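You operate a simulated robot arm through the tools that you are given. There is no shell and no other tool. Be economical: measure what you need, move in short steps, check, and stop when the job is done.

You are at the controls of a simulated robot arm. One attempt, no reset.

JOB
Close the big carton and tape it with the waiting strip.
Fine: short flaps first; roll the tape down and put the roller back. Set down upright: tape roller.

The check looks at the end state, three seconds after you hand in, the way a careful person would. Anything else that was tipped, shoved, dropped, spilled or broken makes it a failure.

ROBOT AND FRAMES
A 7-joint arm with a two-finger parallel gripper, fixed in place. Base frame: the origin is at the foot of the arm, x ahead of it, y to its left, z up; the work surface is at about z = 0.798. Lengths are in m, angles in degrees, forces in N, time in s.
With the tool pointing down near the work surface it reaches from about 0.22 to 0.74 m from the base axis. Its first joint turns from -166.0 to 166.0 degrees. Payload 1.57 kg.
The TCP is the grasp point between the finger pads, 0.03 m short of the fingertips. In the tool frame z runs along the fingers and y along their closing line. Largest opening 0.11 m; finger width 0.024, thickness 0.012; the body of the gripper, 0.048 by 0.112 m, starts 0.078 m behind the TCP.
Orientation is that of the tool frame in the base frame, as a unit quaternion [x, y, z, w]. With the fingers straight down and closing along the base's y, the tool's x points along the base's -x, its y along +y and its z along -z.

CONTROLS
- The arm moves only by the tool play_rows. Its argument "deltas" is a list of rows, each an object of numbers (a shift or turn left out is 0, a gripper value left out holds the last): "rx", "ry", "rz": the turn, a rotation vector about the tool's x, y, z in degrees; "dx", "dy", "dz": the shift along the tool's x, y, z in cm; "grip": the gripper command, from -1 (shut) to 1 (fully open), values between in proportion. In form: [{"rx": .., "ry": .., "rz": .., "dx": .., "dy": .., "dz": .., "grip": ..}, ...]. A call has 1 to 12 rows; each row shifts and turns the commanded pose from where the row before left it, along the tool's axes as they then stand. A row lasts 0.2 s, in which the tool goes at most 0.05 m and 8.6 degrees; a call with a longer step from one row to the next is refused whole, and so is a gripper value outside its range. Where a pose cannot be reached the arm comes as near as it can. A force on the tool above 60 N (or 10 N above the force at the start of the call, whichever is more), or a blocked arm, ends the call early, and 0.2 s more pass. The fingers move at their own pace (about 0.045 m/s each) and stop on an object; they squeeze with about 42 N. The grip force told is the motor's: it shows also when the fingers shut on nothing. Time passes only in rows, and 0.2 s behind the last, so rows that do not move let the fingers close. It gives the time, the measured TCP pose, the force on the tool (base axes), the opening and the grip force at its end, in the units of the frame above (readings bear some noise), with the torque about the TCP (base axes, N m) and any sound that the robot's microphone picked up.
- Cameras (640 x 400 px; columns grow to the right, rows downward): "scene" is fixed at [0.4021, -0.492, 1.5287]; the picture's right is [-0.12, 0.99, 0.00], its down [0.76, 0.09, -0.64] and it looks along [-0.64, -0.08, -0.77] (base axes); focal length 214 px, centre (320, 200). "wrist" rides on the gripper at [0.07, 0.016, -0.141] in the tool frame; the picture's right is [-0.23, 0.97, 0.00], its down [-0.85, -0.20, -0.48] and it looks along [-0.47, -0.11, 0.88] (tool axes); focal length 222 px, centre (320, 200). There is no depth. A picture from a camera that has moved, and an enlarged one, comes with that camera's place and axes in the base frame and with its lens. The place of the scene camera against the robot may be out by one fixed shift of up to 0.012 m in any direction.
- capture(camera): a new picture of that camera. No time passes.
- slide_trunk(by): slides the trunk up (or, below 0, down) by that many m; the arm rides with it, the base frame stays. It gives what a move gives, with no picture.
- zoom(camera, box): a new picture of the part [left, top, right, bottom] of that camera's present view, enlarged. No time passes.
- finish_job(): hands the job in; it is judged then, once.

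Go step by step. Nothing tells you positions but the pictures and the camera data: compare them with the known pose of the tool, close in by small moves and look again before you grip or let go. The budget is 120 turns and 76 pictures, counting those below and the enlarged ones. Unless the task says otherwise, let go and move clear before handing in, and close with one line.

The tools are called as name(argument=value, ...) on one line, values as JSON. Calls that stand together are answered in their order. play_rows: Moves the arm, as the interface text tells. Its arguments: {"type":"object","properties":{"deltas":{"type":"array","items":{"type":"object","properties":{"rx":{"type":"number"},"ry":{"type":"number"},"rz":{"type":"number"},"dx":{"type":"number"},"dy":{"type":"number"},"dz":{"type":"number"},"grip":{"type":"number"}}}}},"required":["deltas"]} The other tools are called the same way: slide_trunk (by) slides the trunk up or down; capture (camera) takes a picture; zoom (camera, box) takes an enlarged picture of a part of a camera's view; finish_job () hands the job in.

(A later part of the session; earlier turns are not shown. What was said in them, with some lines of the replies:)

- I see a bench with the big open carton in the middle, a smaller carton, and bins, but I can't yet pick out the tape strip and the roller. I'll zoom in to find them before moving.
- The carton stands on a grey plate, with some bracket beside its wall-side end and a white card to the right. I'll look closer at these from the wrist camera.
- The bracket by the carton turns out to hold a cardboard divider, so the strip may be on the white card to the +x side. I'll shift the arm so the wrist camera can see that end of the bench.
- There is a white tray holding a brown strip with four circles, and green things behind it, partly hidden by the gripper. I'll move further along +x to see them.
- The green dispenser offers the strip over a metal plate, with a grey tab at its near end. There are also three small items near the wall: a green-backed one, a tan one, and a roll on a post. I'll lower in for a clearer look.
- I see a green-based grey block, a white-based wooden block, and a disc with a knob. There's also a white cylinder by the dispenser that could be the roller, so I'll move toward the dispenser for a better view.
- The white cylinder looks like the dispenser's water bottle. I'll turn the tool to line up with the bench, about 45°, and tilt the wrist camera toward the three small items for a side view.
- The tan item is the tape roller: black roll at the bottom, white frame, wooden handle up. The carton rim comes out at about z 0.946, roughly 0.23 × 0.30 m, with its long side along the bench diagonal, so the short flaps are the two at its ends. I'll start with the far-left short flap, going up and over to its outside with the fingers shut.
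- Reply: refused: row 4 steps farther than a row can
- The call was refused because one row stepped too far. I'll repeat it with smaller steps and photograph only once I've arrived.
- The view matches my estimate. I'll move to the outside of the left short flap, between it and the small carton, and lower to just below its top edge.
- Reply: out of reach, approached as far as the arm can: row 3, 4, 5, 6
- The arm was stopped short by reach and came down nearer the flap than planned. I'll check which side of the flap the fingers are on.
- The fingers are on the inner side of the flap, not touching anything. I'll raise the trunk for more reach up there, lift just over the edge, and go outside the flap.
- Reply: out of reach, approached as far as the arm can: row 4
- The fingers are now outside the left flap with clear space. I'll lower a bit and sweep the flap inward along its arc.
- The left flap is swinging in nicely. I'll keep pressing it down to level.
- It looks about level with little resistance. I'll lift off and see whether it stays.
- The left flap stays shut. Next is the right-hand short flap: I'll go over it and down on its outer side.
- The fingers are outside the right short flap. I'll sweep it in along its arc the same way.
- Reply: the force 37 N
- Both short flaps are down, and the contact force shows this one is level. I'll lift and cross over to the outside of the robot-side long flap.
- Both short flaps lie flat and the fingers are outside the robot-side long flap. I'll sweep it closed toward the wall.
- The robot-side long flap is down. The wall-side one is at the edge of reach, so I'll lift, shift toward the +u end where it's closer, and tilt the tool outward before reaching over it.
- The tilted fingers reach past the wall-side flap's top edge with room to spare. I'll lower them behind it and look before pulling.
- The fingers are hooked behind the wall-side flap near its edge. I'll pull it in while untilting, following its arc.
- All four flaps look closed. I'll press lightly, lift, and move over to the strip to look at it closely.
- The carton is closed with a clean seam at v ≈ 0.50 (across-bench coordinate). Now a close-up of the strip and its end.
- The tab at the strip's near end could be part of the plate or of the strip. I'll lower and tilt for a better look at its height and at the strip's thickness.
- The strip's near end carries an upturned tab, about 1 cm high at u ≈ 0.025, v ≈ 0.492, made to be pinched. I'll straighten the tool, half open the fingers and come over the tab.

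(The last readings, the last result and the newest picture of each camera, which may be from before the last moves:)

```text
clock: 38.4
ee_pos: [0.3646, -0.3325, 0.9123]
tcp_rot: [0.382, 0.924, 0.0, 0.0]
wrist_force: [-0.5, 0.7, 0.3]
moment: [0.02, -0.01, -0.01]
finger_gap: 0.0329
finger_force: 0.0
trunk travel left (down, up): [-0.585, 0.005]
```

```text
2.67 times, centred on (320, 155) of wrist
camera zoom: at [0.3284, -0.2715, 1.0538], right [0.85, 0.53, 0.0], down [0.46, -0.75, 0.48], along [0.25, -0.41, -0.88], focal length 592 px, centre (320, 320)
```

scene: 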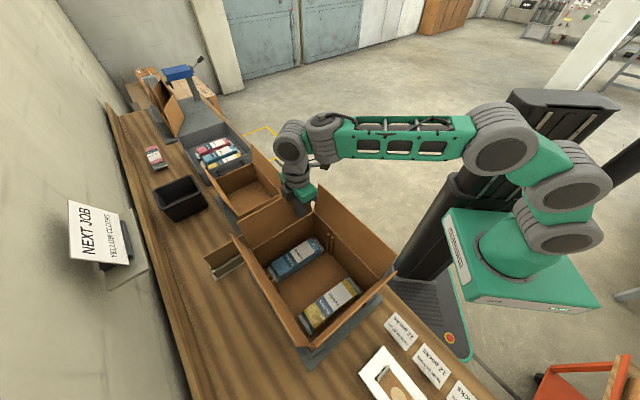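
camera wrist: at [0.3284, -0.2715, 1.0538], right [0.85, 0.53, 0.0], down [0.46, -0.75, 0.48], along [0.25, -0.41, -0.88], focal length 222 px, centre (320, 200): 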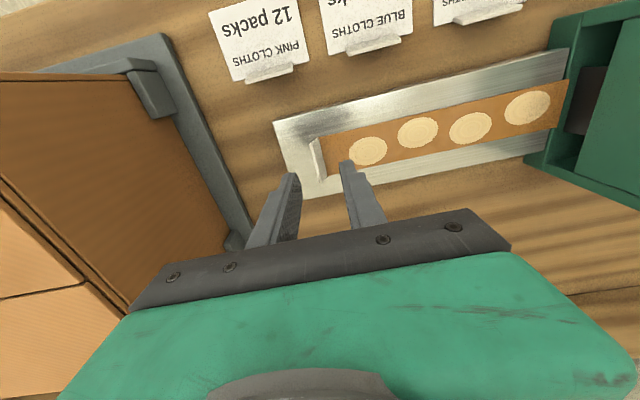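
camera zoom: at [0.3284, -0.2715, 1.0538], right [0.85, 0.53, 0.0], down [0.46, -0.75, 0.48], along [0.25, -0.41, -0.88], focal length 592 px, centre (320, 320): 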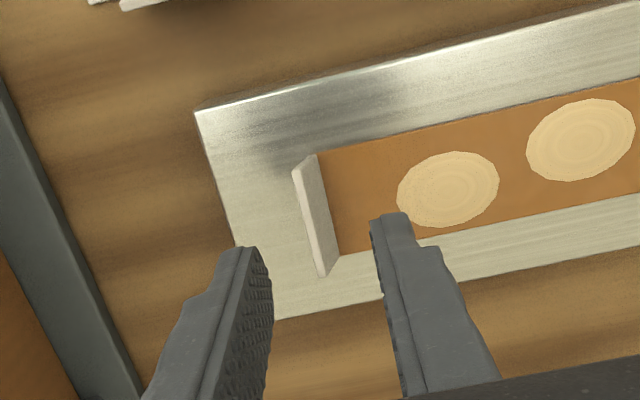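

The fingers straddle the tab. I'll descend carefully to pad level and then close.

play_rows(deltas=[{"dz": 2.5, "dx": -0.3}, {"dz": 2}, {"dz": 0.7}, {}])

zoom(camera="wrist", box=[220, 80, 420, 230])

```text
clock: 39.4
ee_pos: [0.3677, -0.3338, 0.8622]
tcp_rot: [0.382, 0.924, 0.001, -0.001]
wrist_force: [-0.8, -0.9, 0.1]
moment: [0.0, -0.03, -0.01]
finger_gap: 0.033
finger_force: 0.1
trunk travel left (down, up): [-0.585, 0.005]
```

```text
2.67 times, centred on (320, 155) of wrist
camera zoom: at [0.3307, -0.2733, 1.0027], right [0.85, 0.53, 0.0], down [0.46, -0.75, 0.48], along [0.25, -0.41, -0.88], focal length 592 px, centre (320, 320)
```

zoom: 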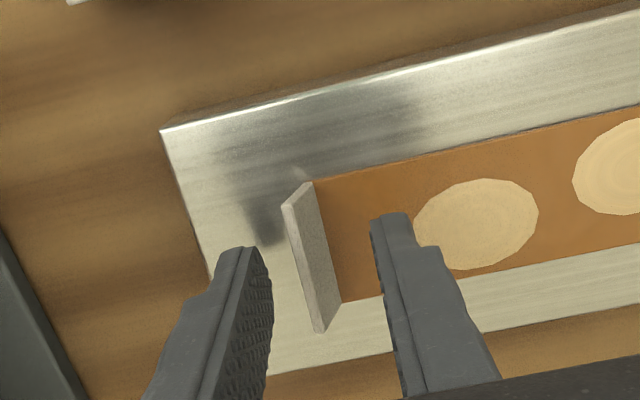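

The tab spans about z 0.811–0.832, so I need to go about 1.4 cm lower before closing.

play_rows(deltas=[{"dz": 0.8, "dy": -0.2, "dx": -0.3}, {"dz": 0.6}, {"grip": -1}, {}, {}, {}])

zoom(camera="wrist", box=[220, 80, 420, 230])

```text
clock: 40.8
ee_pos: [0.3673, -0.3382, 0.8471]
tcp_rot: [0.384, 0.923, 0.0, 0.0]
wrist_force: [0.6, -0.1, 1.7]
moment: [0.23, -0.28, -0.22]
finger_gap: 0.0048
finger_force: 24.7
trunk travel left (down, up): [-0.585, 0.005]
```

```text
2.67 times, centred on (320, 155) of wrist
camera zoom: at [0.3319, -0.2762, 0.9888], right [0.85, 0.53, 0.0], down [0.46, -0.75, 0.48], along [0.25, -0.41, -0.88], focal length 592 px, centre (320, 320)
```

zoom: 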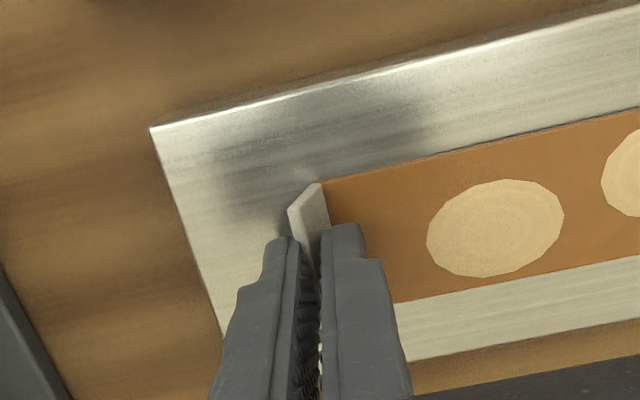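

I have the tab. I'll draw the strip out of the dispenser along −u with a slight lift, then check it comes along.

play_rows(deltas=[{"dz": -0.3, "dy": -1}, {"dy": -1.5, "dz": -0.3}, {"dy": -2, "dz": -0.5}, {"dz": -2, "dy": -1}, {}])

capture(camera="wrist")

```text
clock: 42.0
ee_pos: [0.3295, -0.3757, 0.8796]
tcp_rot: [0.383, 0.924, 0.001, 0.0]
wrist_force: [-0.6, 0.2, 1.0]
moment: [0.24, -0.16, 0.14]
finger_gap: 0.0024
finger_force: 23.6
trunk travel left (down, up): [-0.585, 0.005]
```

```text
30 pictures are left
camera wrist: at [0.2926, -0.3147, 1.0211], right [0.85, 0.53, 0.0], down [0.46, -0.75, 0.48], along [0.25, -0.41, -0.88], focal length 222 px, centre (320, 200)
```

wrist: 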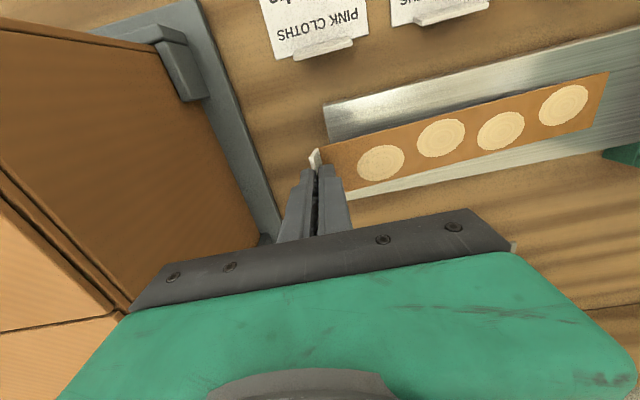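

The strip has come free and follows the gripper. I'll lift it above the carton height and carry it along −u over the seam.

play_rows(deltas=[{"dz": -4.5}, {"dz": -4.5}, {"dz": -4.5}, {"dz": -4}, {"dy": -4}, {"dy": -4.5}, {"dy": -4.5}, {"dy": -4.5}, {"dy": -4.5}, {"dy": -4.5}, {"dy": -4.5}, {"dy": -4.2}])

capture(camera="wrist")

zoom(camera="scene", box=[230, 150, 430, 350])

```text
clock: 44.6
ee_pos: [0.0773, -0.624, 1.0557]
tcp_rot: [0.382, 0.924, -0.001, 0.0]
wrist_force: [-0.5, -0.7, 1.2]
moment: [0.21, -0.15, 0.04]
finger_gap: 0.0026
finger_force: 24.0
trunk travel left (down, up): [-0.585, 0.005]
```

```text
29 pictures are left
camera wrist: at [0.0414, -0.5628, 1.196], right [0.85, 0.53, 0.0], down [0.46, -0.75, 0.48], along [0.25, -0.41, -0.88], focal length 222 px, centre (320, 200)
```

wrist: 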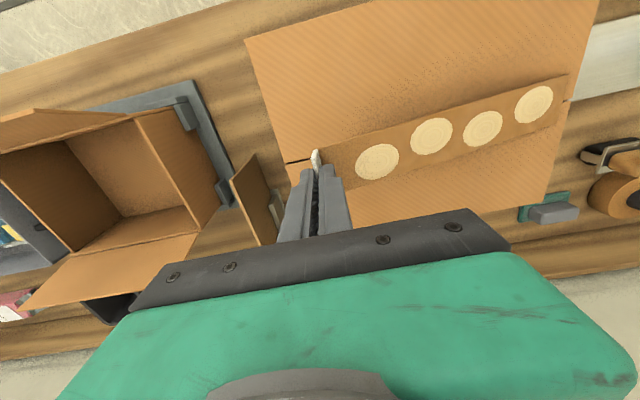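

```text
2.00 times, centred on (330, 250) of scene
camera zoom: at [0.4021, -0.492, 1.5287], right [-0.12, 0.99, 0.0], down [0.76, 0.09, -0.64], along [-0.64, -0.08, -0.77], focal length 429 px, centre (300, 100)
```

zoom: 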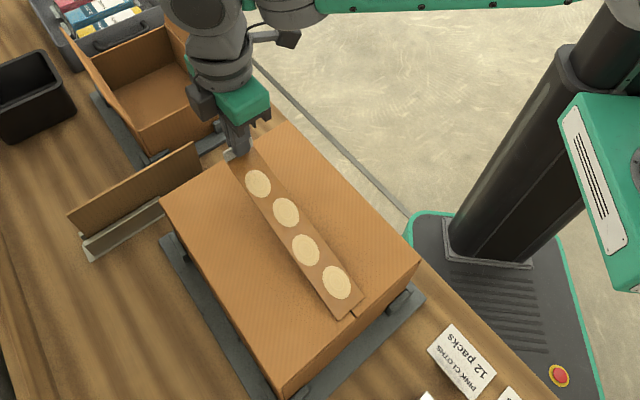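

The strip hangs along the seam with its far end just touching the carton near its edge. I'll shift 1 cm along −u to centre it, then lower the held end onto the carton.

play_rows(deltas=[{"dy": -1, "dz": -0.5, "dx": 0.2}, {"dz": 2.5}, {"dz": 2}, {"dz": 1.5}, {"dz": 0.5}, {}])

capture(camera="wrist")

zoom(camera="scene", box=[230, 150, 430, 350])

```text
clock: 46.0
ee_pos: [0.0714, -0.629, 0.9966]
tcp_rot: [0.382, 0.924, -0.002, 0.0]
wrist_force: [1.3, -1.3, 10.6]
moment: [0.18, -0.25, -0.24]
finger_gap: 0.0038
finger_force: 24.8
trunk travel left (down, up): [-0.585, 0.005]
```

```text
27 pictures are left
camera wrist: at [0.0355, -0.5687, 1.1378], right [0.85, 0.53, 0.0], down [0.46, -0.74, 0.48], along [0.25, -0.41, -0.88], focal length 222 px, centre (320, 200)
```

wrist: 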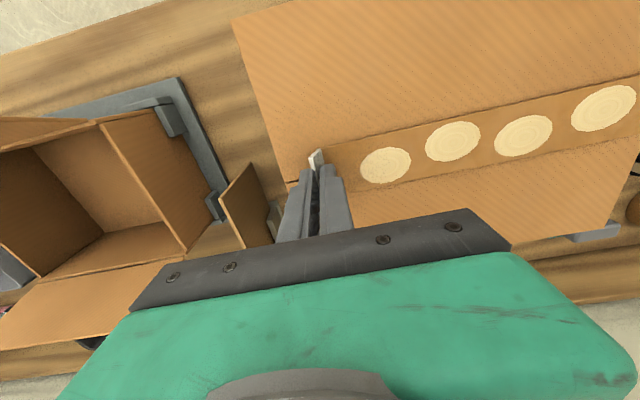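

```text
2.00 times, centred on (330, 250) of scene
camera zoom: at [0.4021, -0.492, 1.5287], right [-0.12, 0.99, 0.0], down [0.76, 0.09, -0.64], along [-0.64, -0.08, -0.77], focal length 429 px, centre (300, 100)
```

zoom: 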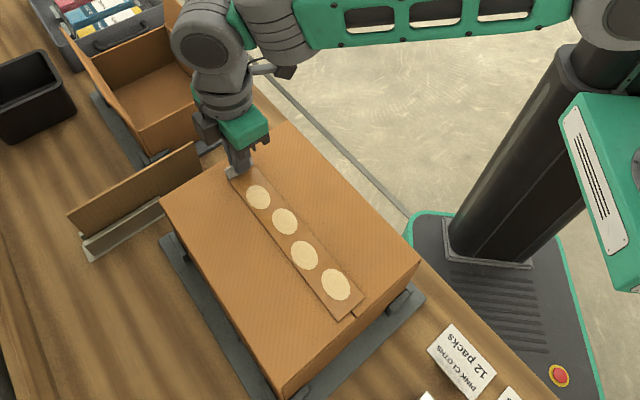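

The strip lies flat along the seam with light contact. I'll let go of the tab gently and lift straight up.

play_rows(deltas=[{"grip": -0.7}, {"grip": -0.6}, {}, {"dz": -2}, {"dz": -4}, {"dz": -4}, {"dz": -3}])

capture(camera="wrist")

zoom(camera="scene", box=[240, 160, 410, 330])

```text
clock: 47.6
ee_pos: [0.0682, -0.6309, 1.1258]
tcp_rot: [0.383, 0.924, 0.0, 0.001]
wrist_force: [-0.9, -0.6, 0.7]
moment: [0.02, -0.04, -0.02]
finger_gap: 0.0221
finger_force: 0.0
trunk travel left (down, up): [-0.585, 0.005]
```

```text
25 pictures are left
camera wrist: at [0.0329, -0.5697, 1.2669], right [0.85, 0.53, 0.0], down [0.46, -0.75, 0.48], along [0.25, -0.41, -0.88], focal length 222 px, centre (320, 200)
```

wrist: 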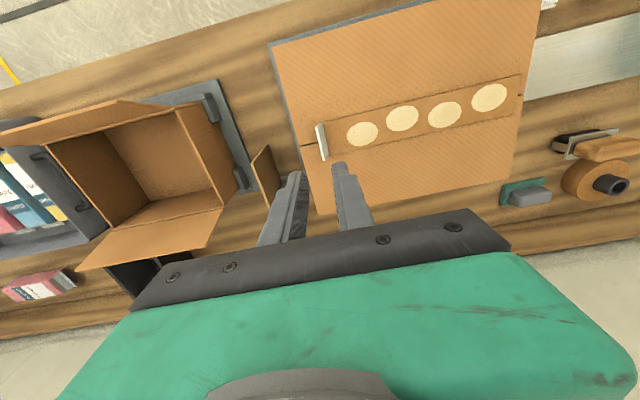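

```text
2.35 times, centred on (325, 245) of scene
camera zoom: at [0.4021, -0.492, 1.5287], right [-0.12, 0.99, 0.0], down [0.76, 0.09, -0.64], along [-0.64, -0.08, -0.77], focal length 505 px, centre (308, 94)
```

zoom: 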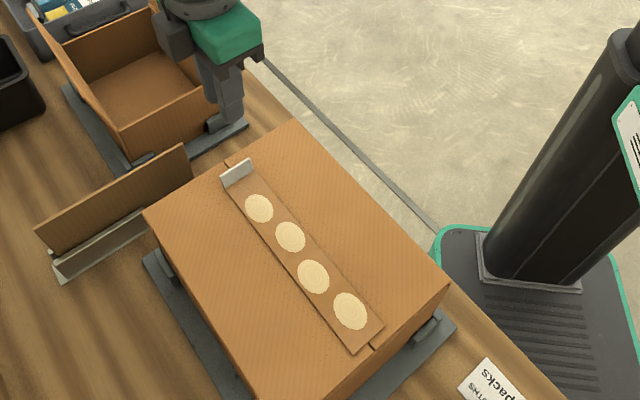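

The strip sits centred on the seam with its tab at the −u end. Now for the roller, which stands near u ≈ 0.124, v ≈ 0.66. I'll travel there high, and turn the fingers 90° so they close across its thin handle.

play_rows(deltas=[{"dy": 4.6, "dx": -1}, {"dy": 4.6, "dx": -1}, {"dy": 4.6, "dx": -1}, {"dy": 4.6, "dx": -1}, {"dy": 4.6, "dx": -1}, {"dy": 4.6, "dx": -1}, {"dy": 4.6, "dx": -1}, {"dy": 4.6, "dx": -1}, {"dy": 4.6, "dx": -1}, {"dy": 4.6, "dx": -1, "grip": 0.2}])

play_rows(deltas=[{"rz": -8.5}, {"rz": -8.5}, {"rz": -8.5}, {"rz": -8.5}, {"rz": -8.5}, {"rz": -8.5}, {"rz": -8.5}, {"rz": -8.5}, {"rz": -8.5}, {"rz": -8.5}, {"rz": -5}])

capture(camera="wrist")

```text
clock: 49.8
ee_pos: [0.4667, -0.3778, 1.1246]
tcp_rot: [0.383, 0.924, 0.0, 0.0]
wrist_force: [-0.4, -0.1, -0.6]
moment: [-0.02, 0.03, -0.01]
finger_gap: 0.0562
finger_force: 0.0
trunk travel left (down, up): [-0.585, 0.005]
```

```text
clock: 52.2
ee_pos: [0.4686, -0.3767, 1.1235]
tcp_rot: [-0.384, 0.923, 0.0, 0.0]
wrist_force: [0.6, 0.0, 0.1]
moment: [-0.01, 0.01, 0.0]
finger_gap: 0.066
finger_force: 0.0
trunk travel left (down, up): [-0.585, 0.005]
```

```text
23 pictures are left
camera wrist: at [0.4095, -0.4146, 1.2653], right [-0.53, 0.85, 0.0], down [0.74, 0.47, 0.48], along [0.41, 0.25, -0.88], focal length 222 px, centre (320, 200)
```

wrist: 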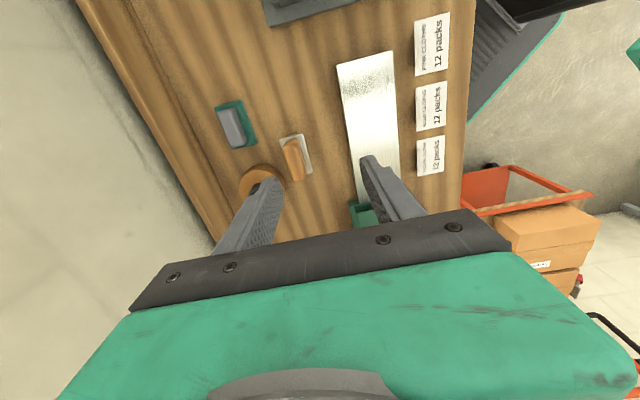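

The roller's handle is narrow across v, as wanted. I'll descend partway and move over it, then check alignment.

play_rows(deltas=[{"dz": 4.5}, {"dz": 4.5}, {"dz": 3, "dx": -2, "dy": -2}, {"dx": -2, "dy": -3}, {"dx": -1.4, "dy": -2}, {"dz": 3}])

zoom(camera="wrist", box=[220, 60, 440, 260])

```text
clock: 53.6
ee_pos: [0.5583, -0.3888, 0.9746]
tcp_rot: [-0.383, 0.924, 0.0, 0.001]
wrist_force: [0.2, 0.6, -0.3]
moment: [-0.04, 0.02, 0.02]
finger_gap: 0.0659
finger_force: 0.0
trunk travel left (down, up): [-0.585, 0.005]
```

```text
2.00 times, centred on (330, 160) of wrist
camera zoom: at [0.4995, -0.4263, 1.1153], right [-0.53, 0.85, 0.0], down [0.75, 0.46, 0.48], along [0.41, 0.25, -0.88], focal length 444 px, centre (300, 280)
```

zoom: 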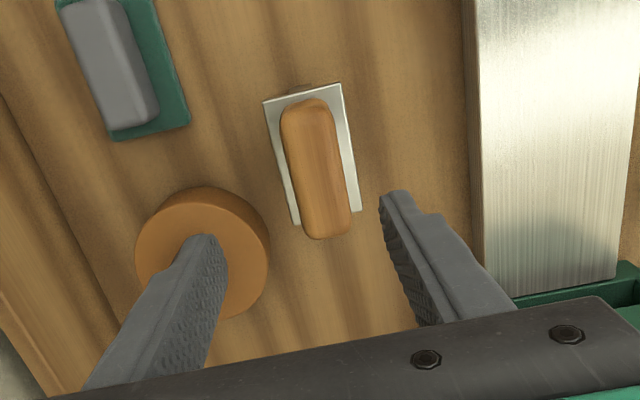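

The handle centre is at v ≈ 0.660, so I'm 1 cm off. I'll correct that, lower until the tips are near handle height, and look again.

play_rows(deltas=[{"dy": 1.0}, {"dz": 3}, {"dz": 3}])

zoom(camera="wrist", box=[220, 60, 440, 260])

```text
clock: 54.4
ee_pos: [0.5506, -0.3822, 0.9148]
tcp_rot: [-0.383, 0.924, 0.0, 0.0]
wrist_force: [0.5, 0.4, 0.7]
moment: [0.0, 0.04, -0.01]
finger_gap: 0.0661
finger_force: 0.1
trunk travel left (down, up): [-0.585, 0.005]
```

```text
2.00 times, centred on (330, 160) of wrist
camera zoom: at [0.4915, -0.4189, 1.0564], right [-0.53, 0.85, 0.0], down [0.75, 0.46, 0.48], along [0.41, 0.25, -0.88], focal length 444 px, centre (300, 280)
```

zoom: 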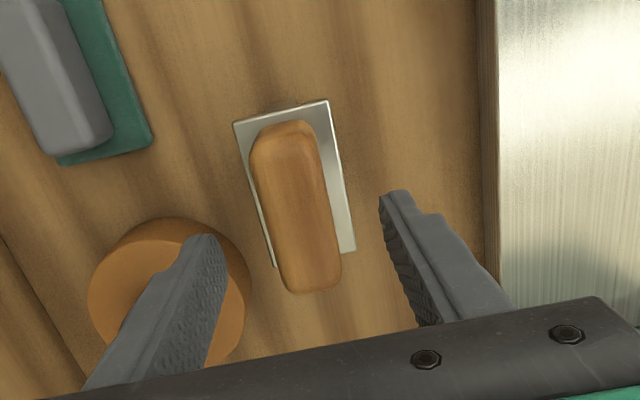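

The tool is now centred on the handle, whose top is around z 0.875. I'll narrow the opening to clear the spool, lower onto the handle and grip.

play_rows(deltas=[{"grip": -0.03}, {}, {"dz": 2}, {"dz": 2}, {"dz": 0.6}, {"grip": -1}, {}, {}, {}])

zoom(camera="wrist", box=[220, 60, 440, 260])

```text
clock: 56.4
ee_pos: [0.5472, -0.3807, 0.8685]
tcp_rot: [-0.383, 0.924, 0.0, 0.001]
wrist_force: [0.4, -0.8, -0.1]
moment: [0.0, -0.02, -0.02]
finger_gap: 0.0298
finger_force: 37.3
trunk travel left (down, up): [-0.585, 0.005]
```

```text
2.00 times, centred on (330, 160) of wrist
camera zoom: at [0.4889, -0.4183, 1.0105], right [-0.53, 0.85, 0.0], down [0.75, 0.46, 0.48], along [0.41, 0.25, -0.88], focal length 444 px, centre (300, 280)
```

zoom: 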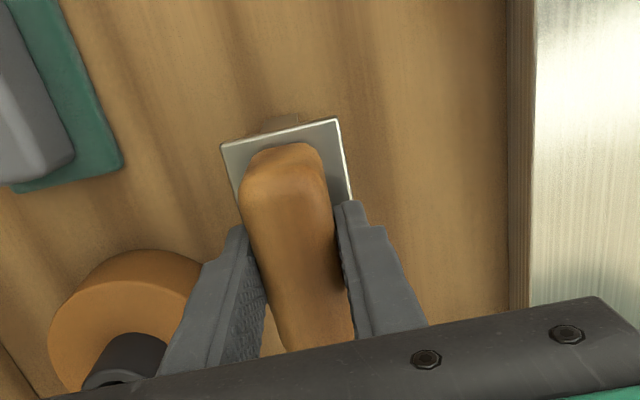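

I have the roller by its handle; its home pose is u 0.118, v 0.656, TCP z 0.8685. I'll lift it clear and turn it 90° so it rolls along the seam.

play_rows(deltas=[{"dz": -2}, {"dz": -4}, {"dz": -4}, {"dz": -4, "dy": 2}, {"dz": -4, "dy": 2.5}, {"dz": -4, "dy": 2.5}, {"dz": -3, "dy": 3}, {"dy": 3, "dx": 2}])

play_rows(deltas=[{"rz": 8.5}, {"rz": 8.5}, {"rz": 8.5}, {"rz": 8.5}, {"rz": 8.5}, {"rz": 8.5}, {"rz": 8.5}, {"rz": 8.5}, {"rz": 8.5}, {"rz": 8.5}, {"rz": 5}])

capture(camera="wrist")

```text
clock: 58.2
ee_pos: [0.4421, -0.3015, 1.1194]
tcp_rot: [-0.383, 0.924, 0.0, 0.0]
wrist_force: [0.2, 0.3, -1.5]
moment: [-0.02, 0.01, 0.0]
finger_gap: 0.0297
finger_force: 38.7
trunk travel left (down, up): [-0.585, 0.005]
```

```text
clock: 60.6
ee_pos: [0.4419, -0.304, 1.1184]
tcp_rot: [0.383, 0.924, 0.0, 0.0]
wrist_force: [-1.1, -0.3, -2.8]
moment: [0.02, -0.02, -0.01]
finger_gap: 0.0297
finger_force: 39.2
trunk travel left (down, up): [-0.585, 0.005]
```

```text
19 pictures are left
camera wrist: at [0.4062, -0.2424, 1.26], right [0.85, 0.53, 0.0], down [0.46, -0.75, 0.48], along [0.25, -0.41, -0.88], focal length 222 px, centre (320, 200)
```

wrist: 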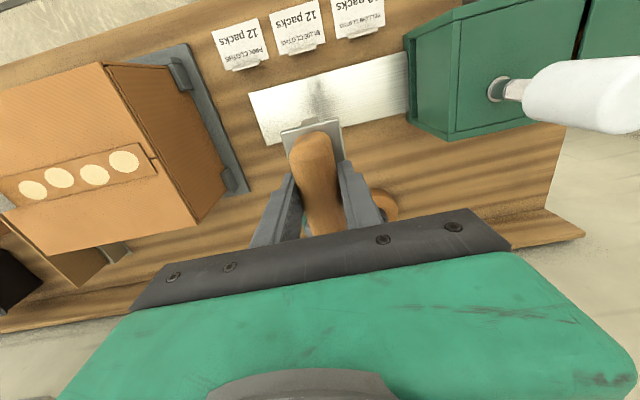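

The roller is held firmly upright. I'll carry it to the tab end of the strip, staying above it.

play_rows(deltas=[{"dy": -4.5, "dx": 0.3}, {"dy": -4.5, "dx": 0.3}, {"dy": -4.5, "dx": 0.3}, {"dy": -4.5, "dx": 0.3}, {"dy": -4.5, "dx": 0.3}, {"dy": -4.5, "dx": 0.3}, {"dy": -4.5, "dx": 0.3}, {"dy": -4.5, "dx": 0.3}, {"dy": -4.5, "dx": 0.3}, {"dy": -4.2, "dx": 0.3}, {"dz": 3}, {"dz": 2.5}])

capture(camera="wrist")

zoom(camera="scene", box=[240, 160, 410, 330])

```text
clock: 63.2
ee_pos: [0.1037, -0.5966, 1.0672]
tcp_rot: [0.382, 0.924, -0.001, 0.0]
wrist_force: [0.7, -0.1, -1.4]
moment: [0.01, 0.02, -0.01]
finger_gap: 0.0299
finger_force: 38.9
trunk travel left (down, up): [-0.585, 0.005]
```

```text
18 pictures are left
camera wrist: at [0.068, -0.5359, 1.2082], right [0.85, 0.53, 0.0], down [0.46, -0.75, 0.48], along [0.25, -0.41, -0.88], focal length 222 px, centre (320, 200)
```

wrist: 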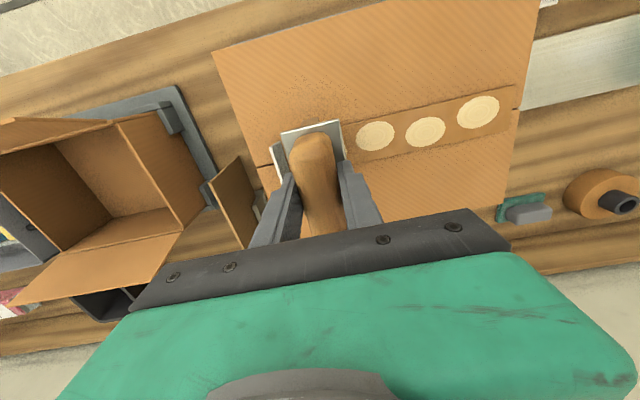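

```text
2.35 times, centred on (325, 245) of scene
camera zoom: at [0.4021, -0.492, 1.5287], right [-0.12, 0.99, 0.0], down [0.76, 0.09, -0.64], along [-0.64, -0.08, -0.77], focal length 505 px, centre (308, 94)
```

zoom: 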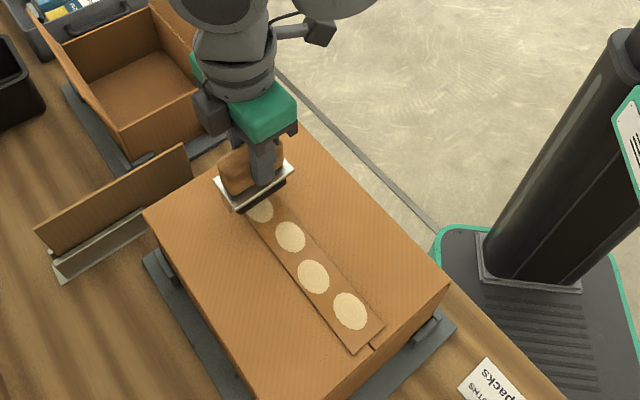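

The roller is centred over the strip near the tab. I'll nudge it 0.8 cm toward the tab and lower until it just touches.

play_rows(deltas=[{"dy": -0.8, "dz": 1.5}, {"dz": 1.5}, {"dz": 0.5}, {"dz": 0.3}, {}])

```text
clock: 64.4
ee_pos: [0.0992, -0.6041, 1.0345]
tcp_rot: [0.382, 0.924, -0.008, 0.004]
wrist_force: [-1.9, -0.4, 54.2]
moment: [0.36, 0.15, -0.03]
finger_gap: 0.0298
finger_force: 38.9
trunk travel left (down, up): [-0.585, 0.005]
```

Contact came earlier than expected and the push is a bit strong at 54 N. I'll ease up before rolling.

play_rows(deltas=[{"dz": -0.4}, {}])

zoom(camera="scene", box=[240, 160, 380, 300])

```text
clock: 65.0
ee_pos: [0.0991, -0.603, 1.0357]
tcp_rot: [0.382, 0.924, -0.005, 0.002]
wrist_force: [-1.7, -4.0, 41.5]
moment: [-0.3, -0.16, -0.01]
finger_gap: 0.0296
finger_force: 39.2
trunk travel left (down, up): [-0.585, 0.005]
```

```text
2.86 times, centred on (310, 230) of scene
camera zoom: at [0.4021, -0.492, 1.5287], right [-0.12, 0.99, 0.0], down [0.76, 0.09, -0.64], along [-0.64, -0.08, -0.77], focal length 613 px, centre (349, 114)
```

zoom: 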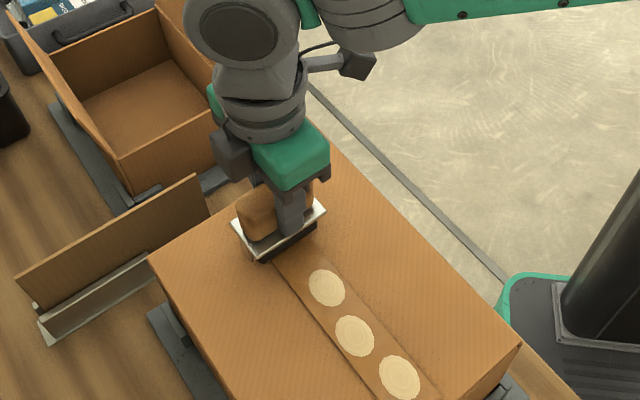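

Easing a little more to about 25 N, then I'll roll along the strip toward the far end in small even steps.

play_rows(deltas=[{"dz": -0.5}, {"dy": 1.8}, {"dy": 1.8}, {"dy": 1.8}, {"dy": 1.8}, {"dy": 1.8}])

zoom(camera="scene", box=[240, 160, 410, 330])

```text
clock: 66.4
ee_pos: [0.1626, -0.5391, 1.0356]
tcp_rot: [0.383, 0.924, 0.0, 0.0]
wrist_force: [-4.8, -2.5, 21.0]
moment: [-0.54, 0.06, -0.07]
finger_gap: 0.0295
finger_force: 39.4
trunk travel left (down, up): [-0.585, 0.005]
```

```text
2.35 times, centred on (325, 245) of scene
camera zoom: at [0.4021, -0.492, 1.5287], right [-0.12, 0.99, 0.0], down [0.76, 0.09, -0.64], along [-0.64, -0.08, -0.77], focal length 505 px, centre (308, 94)
```

zoom: 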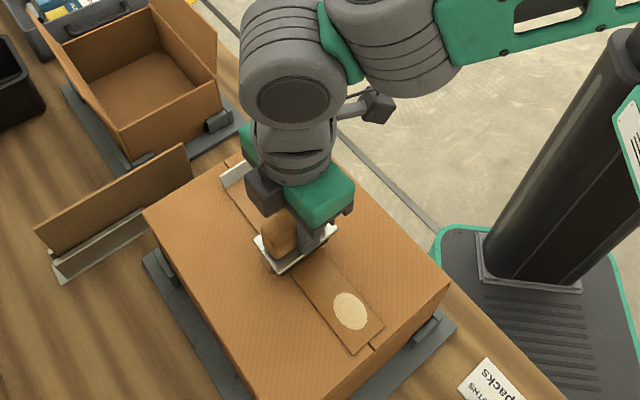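

The dots behind the roller have vanished, so the tape is being pressed down. I'll continue rolling to the far end.

play_rows(deltas=[{"dy": 1.8}, {"dy": 1.8}, {"dy": 1.8}, {"dy": 1.8}, {"dy": 1.8}, {"dy": 1.8}, {"dy": 1.4}, {}])

play_rows(deltas=[{"dy": -1.8}, {"dy": -1.8}, {"dz": -3}, {"dz": -4}, {"dz": -2.5, "dy": 3}])

zoom(camera="scene", box=[240, 160, 410, 330])

capture(camera="wrist")

```text
clock: 68.2
ee_pos: [0.2489, -0.4521, 1.0354]
tcp_rot: [0.383, 0.924, -0.001, 0.002]
wrist_force: [-4.6, -6.0, 28.7]
moment: [-0.79, 0.19, -0.03]
finger_gap: 0.0296
finger_force: 39.2
trunk travel left (down, up): [-0.585, 0.005]
```

```text
clock: 69.4
ee_pos: [0.2484, -0.4577, 1.1313]
tcp_rot: [0.383, 0.924, 0.0, -0.001]
wrist_force: [0.5, 0.6, -2.0]
moment: [-0.02, -0.01, -0.02]
finger_gap: 0.0297
finger_force: 39.0
trunk travel left (down, up): [-0.585, 0.005]
```

```text
2.35 times, centred on (325, 245) of scene
camera zoom: at [0.4021, -0.492, 1.5287], right [-0.12, 0.99, 0.0], down [0.76, 0.09, -0.64], along [-0.64, -0.08, -0.77], focal length 505 px, centre (308, 94)
```

zoom: 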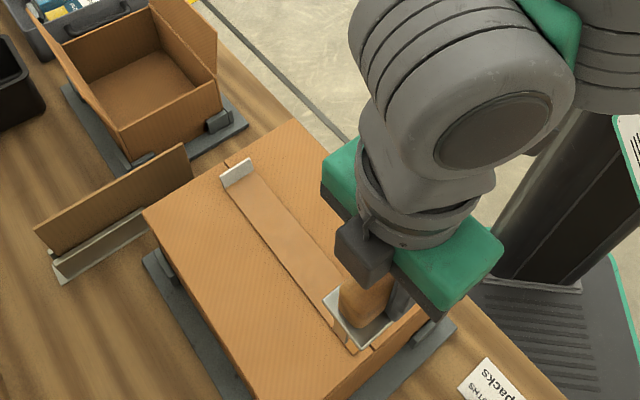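

```text
13 pictures are left
camera wrist: at [0.2114, -0.3963, 1.2724], right [0.85, 0.53, 0.0], down [0.46, -0.75, 0.48], along [0.25, -0.4, -0.88], focal length 222 px, centre (320, 200)
```

wrist: 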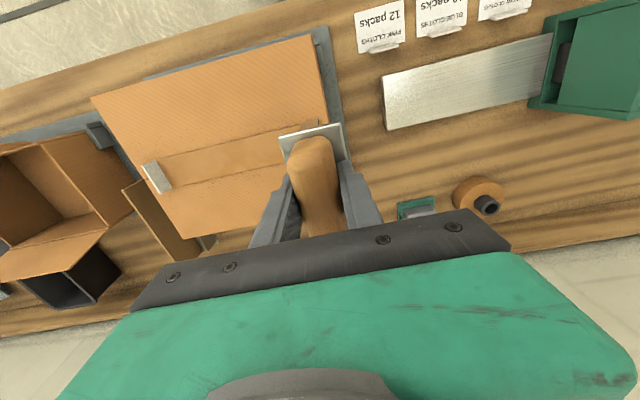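

The tape is down and smooth as far as I can see. I'll carry the roller back above its spot and turn it to its original orientation.

play_rows(deltas=[{"dy": 4.1, "dx": -0.5}, {"dy": 4.1, "dx": -0.5}, {"dy": 4.1, "dx": -0.5}, {"dy": 4.1, "dx": -0.5}, {"dy": 4.1, "dx": -0.5}, {"dy": 4.1, "dx": -0.4}])

play_rows(deltas=[{"rz": -8.5}, {"rz": -8.5}, {"rz": -8.5}, {"rz": -8.5}, {"rz": -8.5}, {"rz": -8.5}, {"rz": -8.5}, {"rz": -8.5}, {"rz": -8.5}, {"rz": -8.5}, {"rz": -5}])

zoom(camera="scene", box=[240, 160, 410, 330])

```text
clock: 70.8
ee_pos: [0.4444, -0.3073, 1.1306]
tcp_rot: [0.382, 0.924, 0.0, -0.001]
wrist_force: [-0.3, -0.5, -0.8]
moment: [-0.03, 0.01, 0.02]
finger_gap: 0.03
finger_force: 39.4
trunk travel left (down, up): [-0.585, 0.005]
```

```text
clock: 73.2
ee_pos: [0.4406, -0.3055, 1.1292]
tcp_rot: [-0.384, 0.923, 0.001, 0.0]
wrist_force: [0.2, -0.1, -2.9]
moment: [-0.02, -0.03, 0.02]
finger_gap: 0.0296
finger_force: 39.1
trunk travel left (down, up): [-0.585, 0.005]
```

```text
2.35 times, centred on (325, 245) of scene
camera zoom: at [0.4021, -0.492, 1.5287], right [-0.12, 0.99, 0.0], down [0.76, 0.09, -0.64], along [-0.64, -0.08, -0.77], focal length 505 px, centre (308, 94)
```

zoom: 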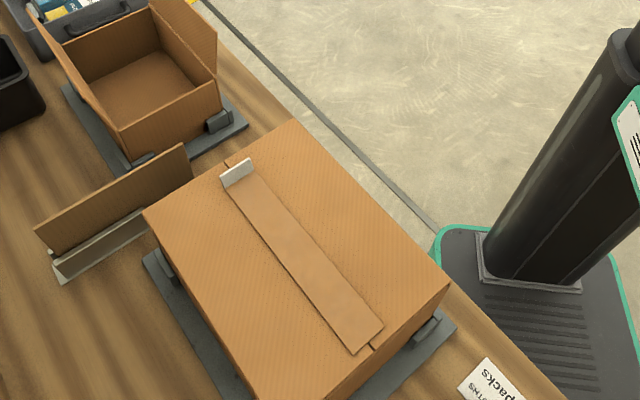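

All four dots are gone and the tape lies flat over the seam. Now I'll lower the roller back toward its spot, stopping a few centimetres above to verify.

play_rows(deltas=[{"dz": 3, "dy": -2.6, "dx": -0.44}, {"dz": 3.5, "dy": -2.6, "dx": -0.44}, {"dz": 3.5, "dy": -2.6, "dx": -0.44}, {"dz": 3.5, "dy": -2.6, "dx": -0.44}, {"dz": 3.5, "dy": -2.45, "dx": -0.44}, {"dz": 3}, {}])

capture(camera="wrist")

```text
clock: 74.8
ee_pos: [0.5475, -0.3827, 0.9267]
tcp_rot: [-0.383, 0.924, 0.0, 0.0]
wrist_force: [0.0, 0.6, -2.0]
moment: [0.02, 0.03, 0.0]
finger_gap: 0.0297
finger_force: 38.7
trunk travel left (down, up): [-0.585, 0.005]
```

```text
11 pictures are left
camera wrist: at [0.4879, -0.4208, 1.0682], right [-0.53, 0.85, 0.0], down [0.75, 0.46, 0.48], along [0.41, 0.25, -0.88], focal length 222 px, centre (320, 200)
```

wrist: 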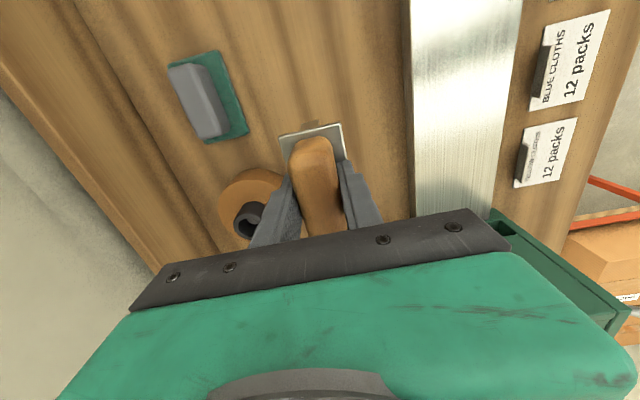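

The spot is clear and the position matches to within 2 mm. I'll lower to just the pick-up height and feel for contact.

play_rows(deltas=[{"dz": 2, "dy": 0.15}, {"dz": 2}, {"dz": 1.2}, {"dz": 0.4}, {}])

```text
clock: 76.0
ee_pos: [0.5459, -0.3814, 0.8721]
tcp_rot: [-0.383, 0.924, 0.0, 0.0]
wrist_force: [0.3, -0.4, -2.3]
moment: [-0.02, -0.03, 0.03]
finger_gap: 0.0298
finger_force: 39.8
trunk travel left (down, up): [-0.585, 0.005]
```

No contact yet, so I'll lower a few more millimetres.

play_rows(deltas=[{"dz": 0.3}, {"dz": 0.15}, {}])

```text
clock: 76.8
ee_pos: [0.5472, -0.3801, 0.8687]
tcp_rot: [-0.383, 0.924, 0.0, 0.0]
wrist_force: [0.6, 0.2, -2.6]
moment: [0.02, 0.01, -0.02]
finger_gap: 0.0295
finger_force: 39.1
trunk travel left (down, up): [-0.585, 0.005]
```

The roller still hangs by its own weight, so it has probably slid up slightly in the grip. I'll continue down in small steps until I feel the bench.

play_rows(deltas=[{"dz": 0.15}, {"dz": 0.15}, {}])

play_rows(deltas=[{"dz": 0.15}, {"dz": 0.1}, {}])

```text
clock: 77.6
ee_pos: [0.547, -0.3793, 0.8662]
tcp_rot: [-0.383, 0.924, 0.0, 0.0]
wrist_force: [-0.5, -0.5, -1.9]
moment: [-0.01, 0.02, -0.02]
finger_gap: 0.0297
finger_force: 38.7
trunk travel left (down, up): [-0.585, 0.005]
```

```text
clock: 78.4
ee_pos: [0.5462, -0.3783, 0.8638]
tcp_rot: [-0.383, 0.924, 0.001, 0.0]
wrist_force: [-0.5, -0.5, -2.7]
moment: [0.02, 0.02, -0.01]
finger_gap: 0.0298
finger_force: 39.3
trunk travel left (down, up): [-0.585, 0.005]
```

play_rows(deltas=[{"dz": 0.15}, {"dz": 0.1}, {}])

zoom(camera="wrist", box=[220, 60, 440, 260])

```text
clock: 79.2
ee_pos: [0.5467, -0.3788, 0.8599]
tcp_rot: [-0.383, 0.924, 0.0, 0.0]
wrist_force: [0.1, -0.3, -2.1]
moment: [-0.01, -0.02, 0.04]
finger_gap: 0.0296
finger_force: 39.4
trunk travel left (down, up): [-0.585, 0.005]
```

```text
2.00 times, centred on (330, 160) of wrist
camera zoom: at [0.4859, -0.4165, 1.0017], right [-0.53, 0.85, 0.0], down [0.75, 0.46, 0.48], along [0.41, 0.25, -0.88], focal length 444 px, centre (300, 280)
```

zoom: 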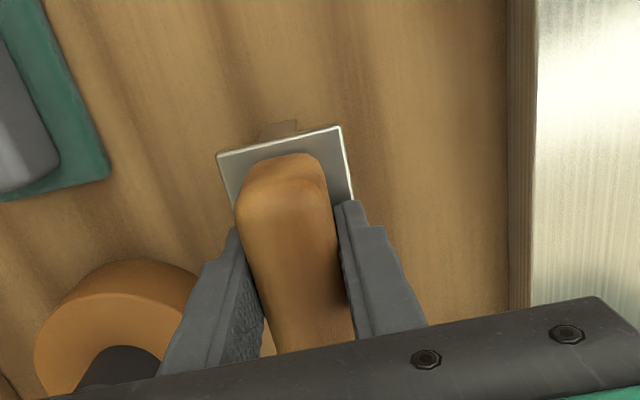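

The handle has indeed shifted up about a centimetre in the grip. I'll keep lowering in small steps.

play_rows(deltas=[{"dz": 0.15}, {"dz": 0.1}, {}])

play_rows(deltas=[{"dz": 0.15}, {"dz": 0.1}, {}])

```text
clock: 80.0
ee_pos: [0.5456, -0.3794, 0.8591]
tcp_rot: [-0.383, 0.924, -0.001, 0.0]
wrist_force: [-0.3, 0.4, -1.5]
moment: [-0.02, 0.04, 0.01]
finger_gap: 0.0297
finger_force: 39.0
trunk travel left (down, up): [-0.585, 0.005]
```

```text
clock: 80.8
ee_pos: [0.5462, -0.3797, 0.8578]
tcp_rot: [-0.383, 0.924, -0.001, 0.0]
wrist_force: [-1.6, -0.2, 5.7]
moment: [0.22, 0.05, 0.08]
finger_gap: 0.0298
finger_force: 38.9
trunk travel left (down, up): [-0.585, 0.005]
```

The roller now rests on the bench. I'll open just enough to release it, avoiding the spool, and lift straight up.

play_rows(deltas=[{"grip": -0.3}, {"grip": -0.15}, {}, {"dz": -1.5}, {"dz": -3}, {"dz": -4}, {"dz": -4}])

zoom(camera="wrist", box=[200, 40, 440, 240])

```text
clock: 82.4
ee_pos: [0.5448, -0.378, 0.9823]
tcp_rot: [-0.383, 0.924, 0.0, 0.0]
wrist_force: [0.4, 0.3, 0.7]
moment: [0.01, 0.01, 0.02]
finger_gap: 0.0469
finger_force: 0.1
trunk travel left (down, up): [-0.585, 0.005]
```

```text
2.00 times, centred on (320, 140) of wrist
camera zoom: at [0.486, -0.4161, 1.1227], right [-0.53, 0.85, 0.0], down [0.75, 0.46, 0.48], along [0.41, 0.25, -0.88], focal length 444 px, centre (320, 320)
```

zoom: 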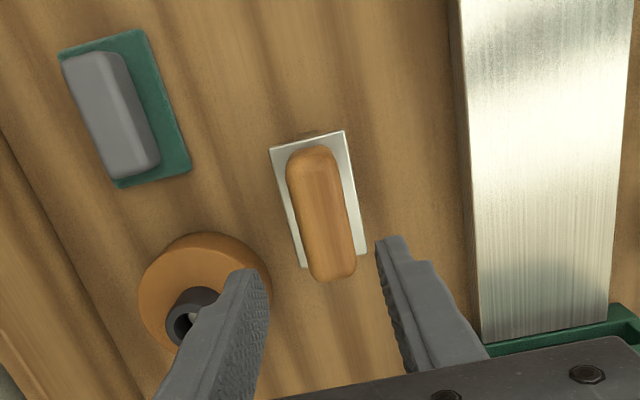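

The roller stands upright on its original spot and everything beside it is undisturbed. I'll raise the arm clear and take a last overall look.

play_rows(deltas=[{"dz": -4, "dy": 2}, {"dz": -4, "dy": 2}, {"dz": -4, "dy": 2}, {"dz": -4, "dy": 2}, {"dz": -3}, {}])

capture(camera="scene")

capture(camera="wrist")

```text
clock: 83.8
ee_pos: [0.488, -0.3202, 1.1718]
tcp_rot: [-0.382, 0.924, 0.0, 0.0]
wrist_force: [-0.7, -0.2, 0.2]
moment: [0.01, -0.01, 0.0]
finger_gap: 0.0469
finger_force: 0.1
trunk travel left (down, up): [-0.585, 0.005]
```

```text
8 pictures are left
```

scene: 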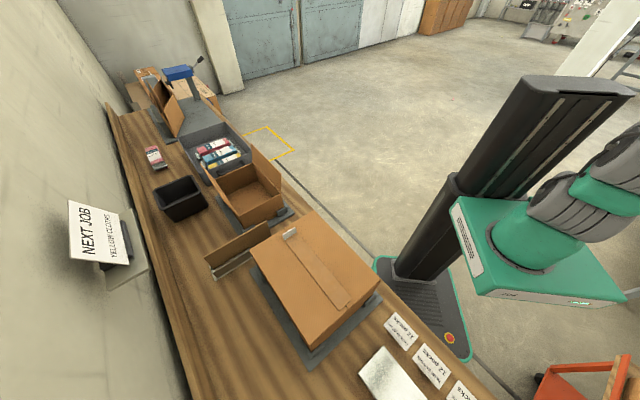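

```text
7 pictures are left
camera wrist: at [0.4289, -0.3582, 1.3134], right [-0.53, 0.85, 0.0], down [0.75, 0.46, 0.48], along [0.41, 0.25, -0.88], focal length 222 px, centre (320, 200)
```

wrist: 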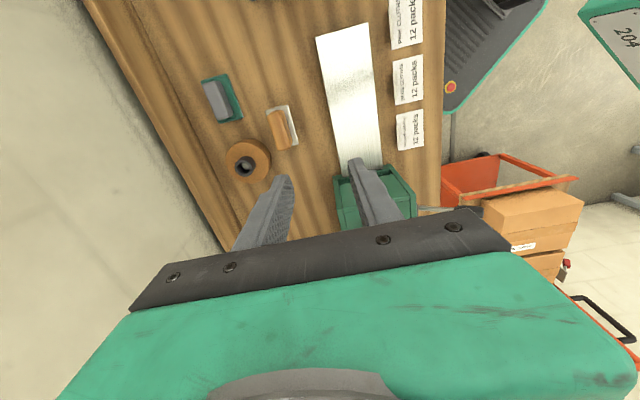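

The carton is closed and taped, the roller is back upright, and the arm is clear, so I'm handing in.

finish_job()

```text
The job is handed in.
```

The big carton is closed with the short flaps folded in first, the strip is rolled flat along the seam, the roller is back upright on its spot, and I saw nothing else disturbed.
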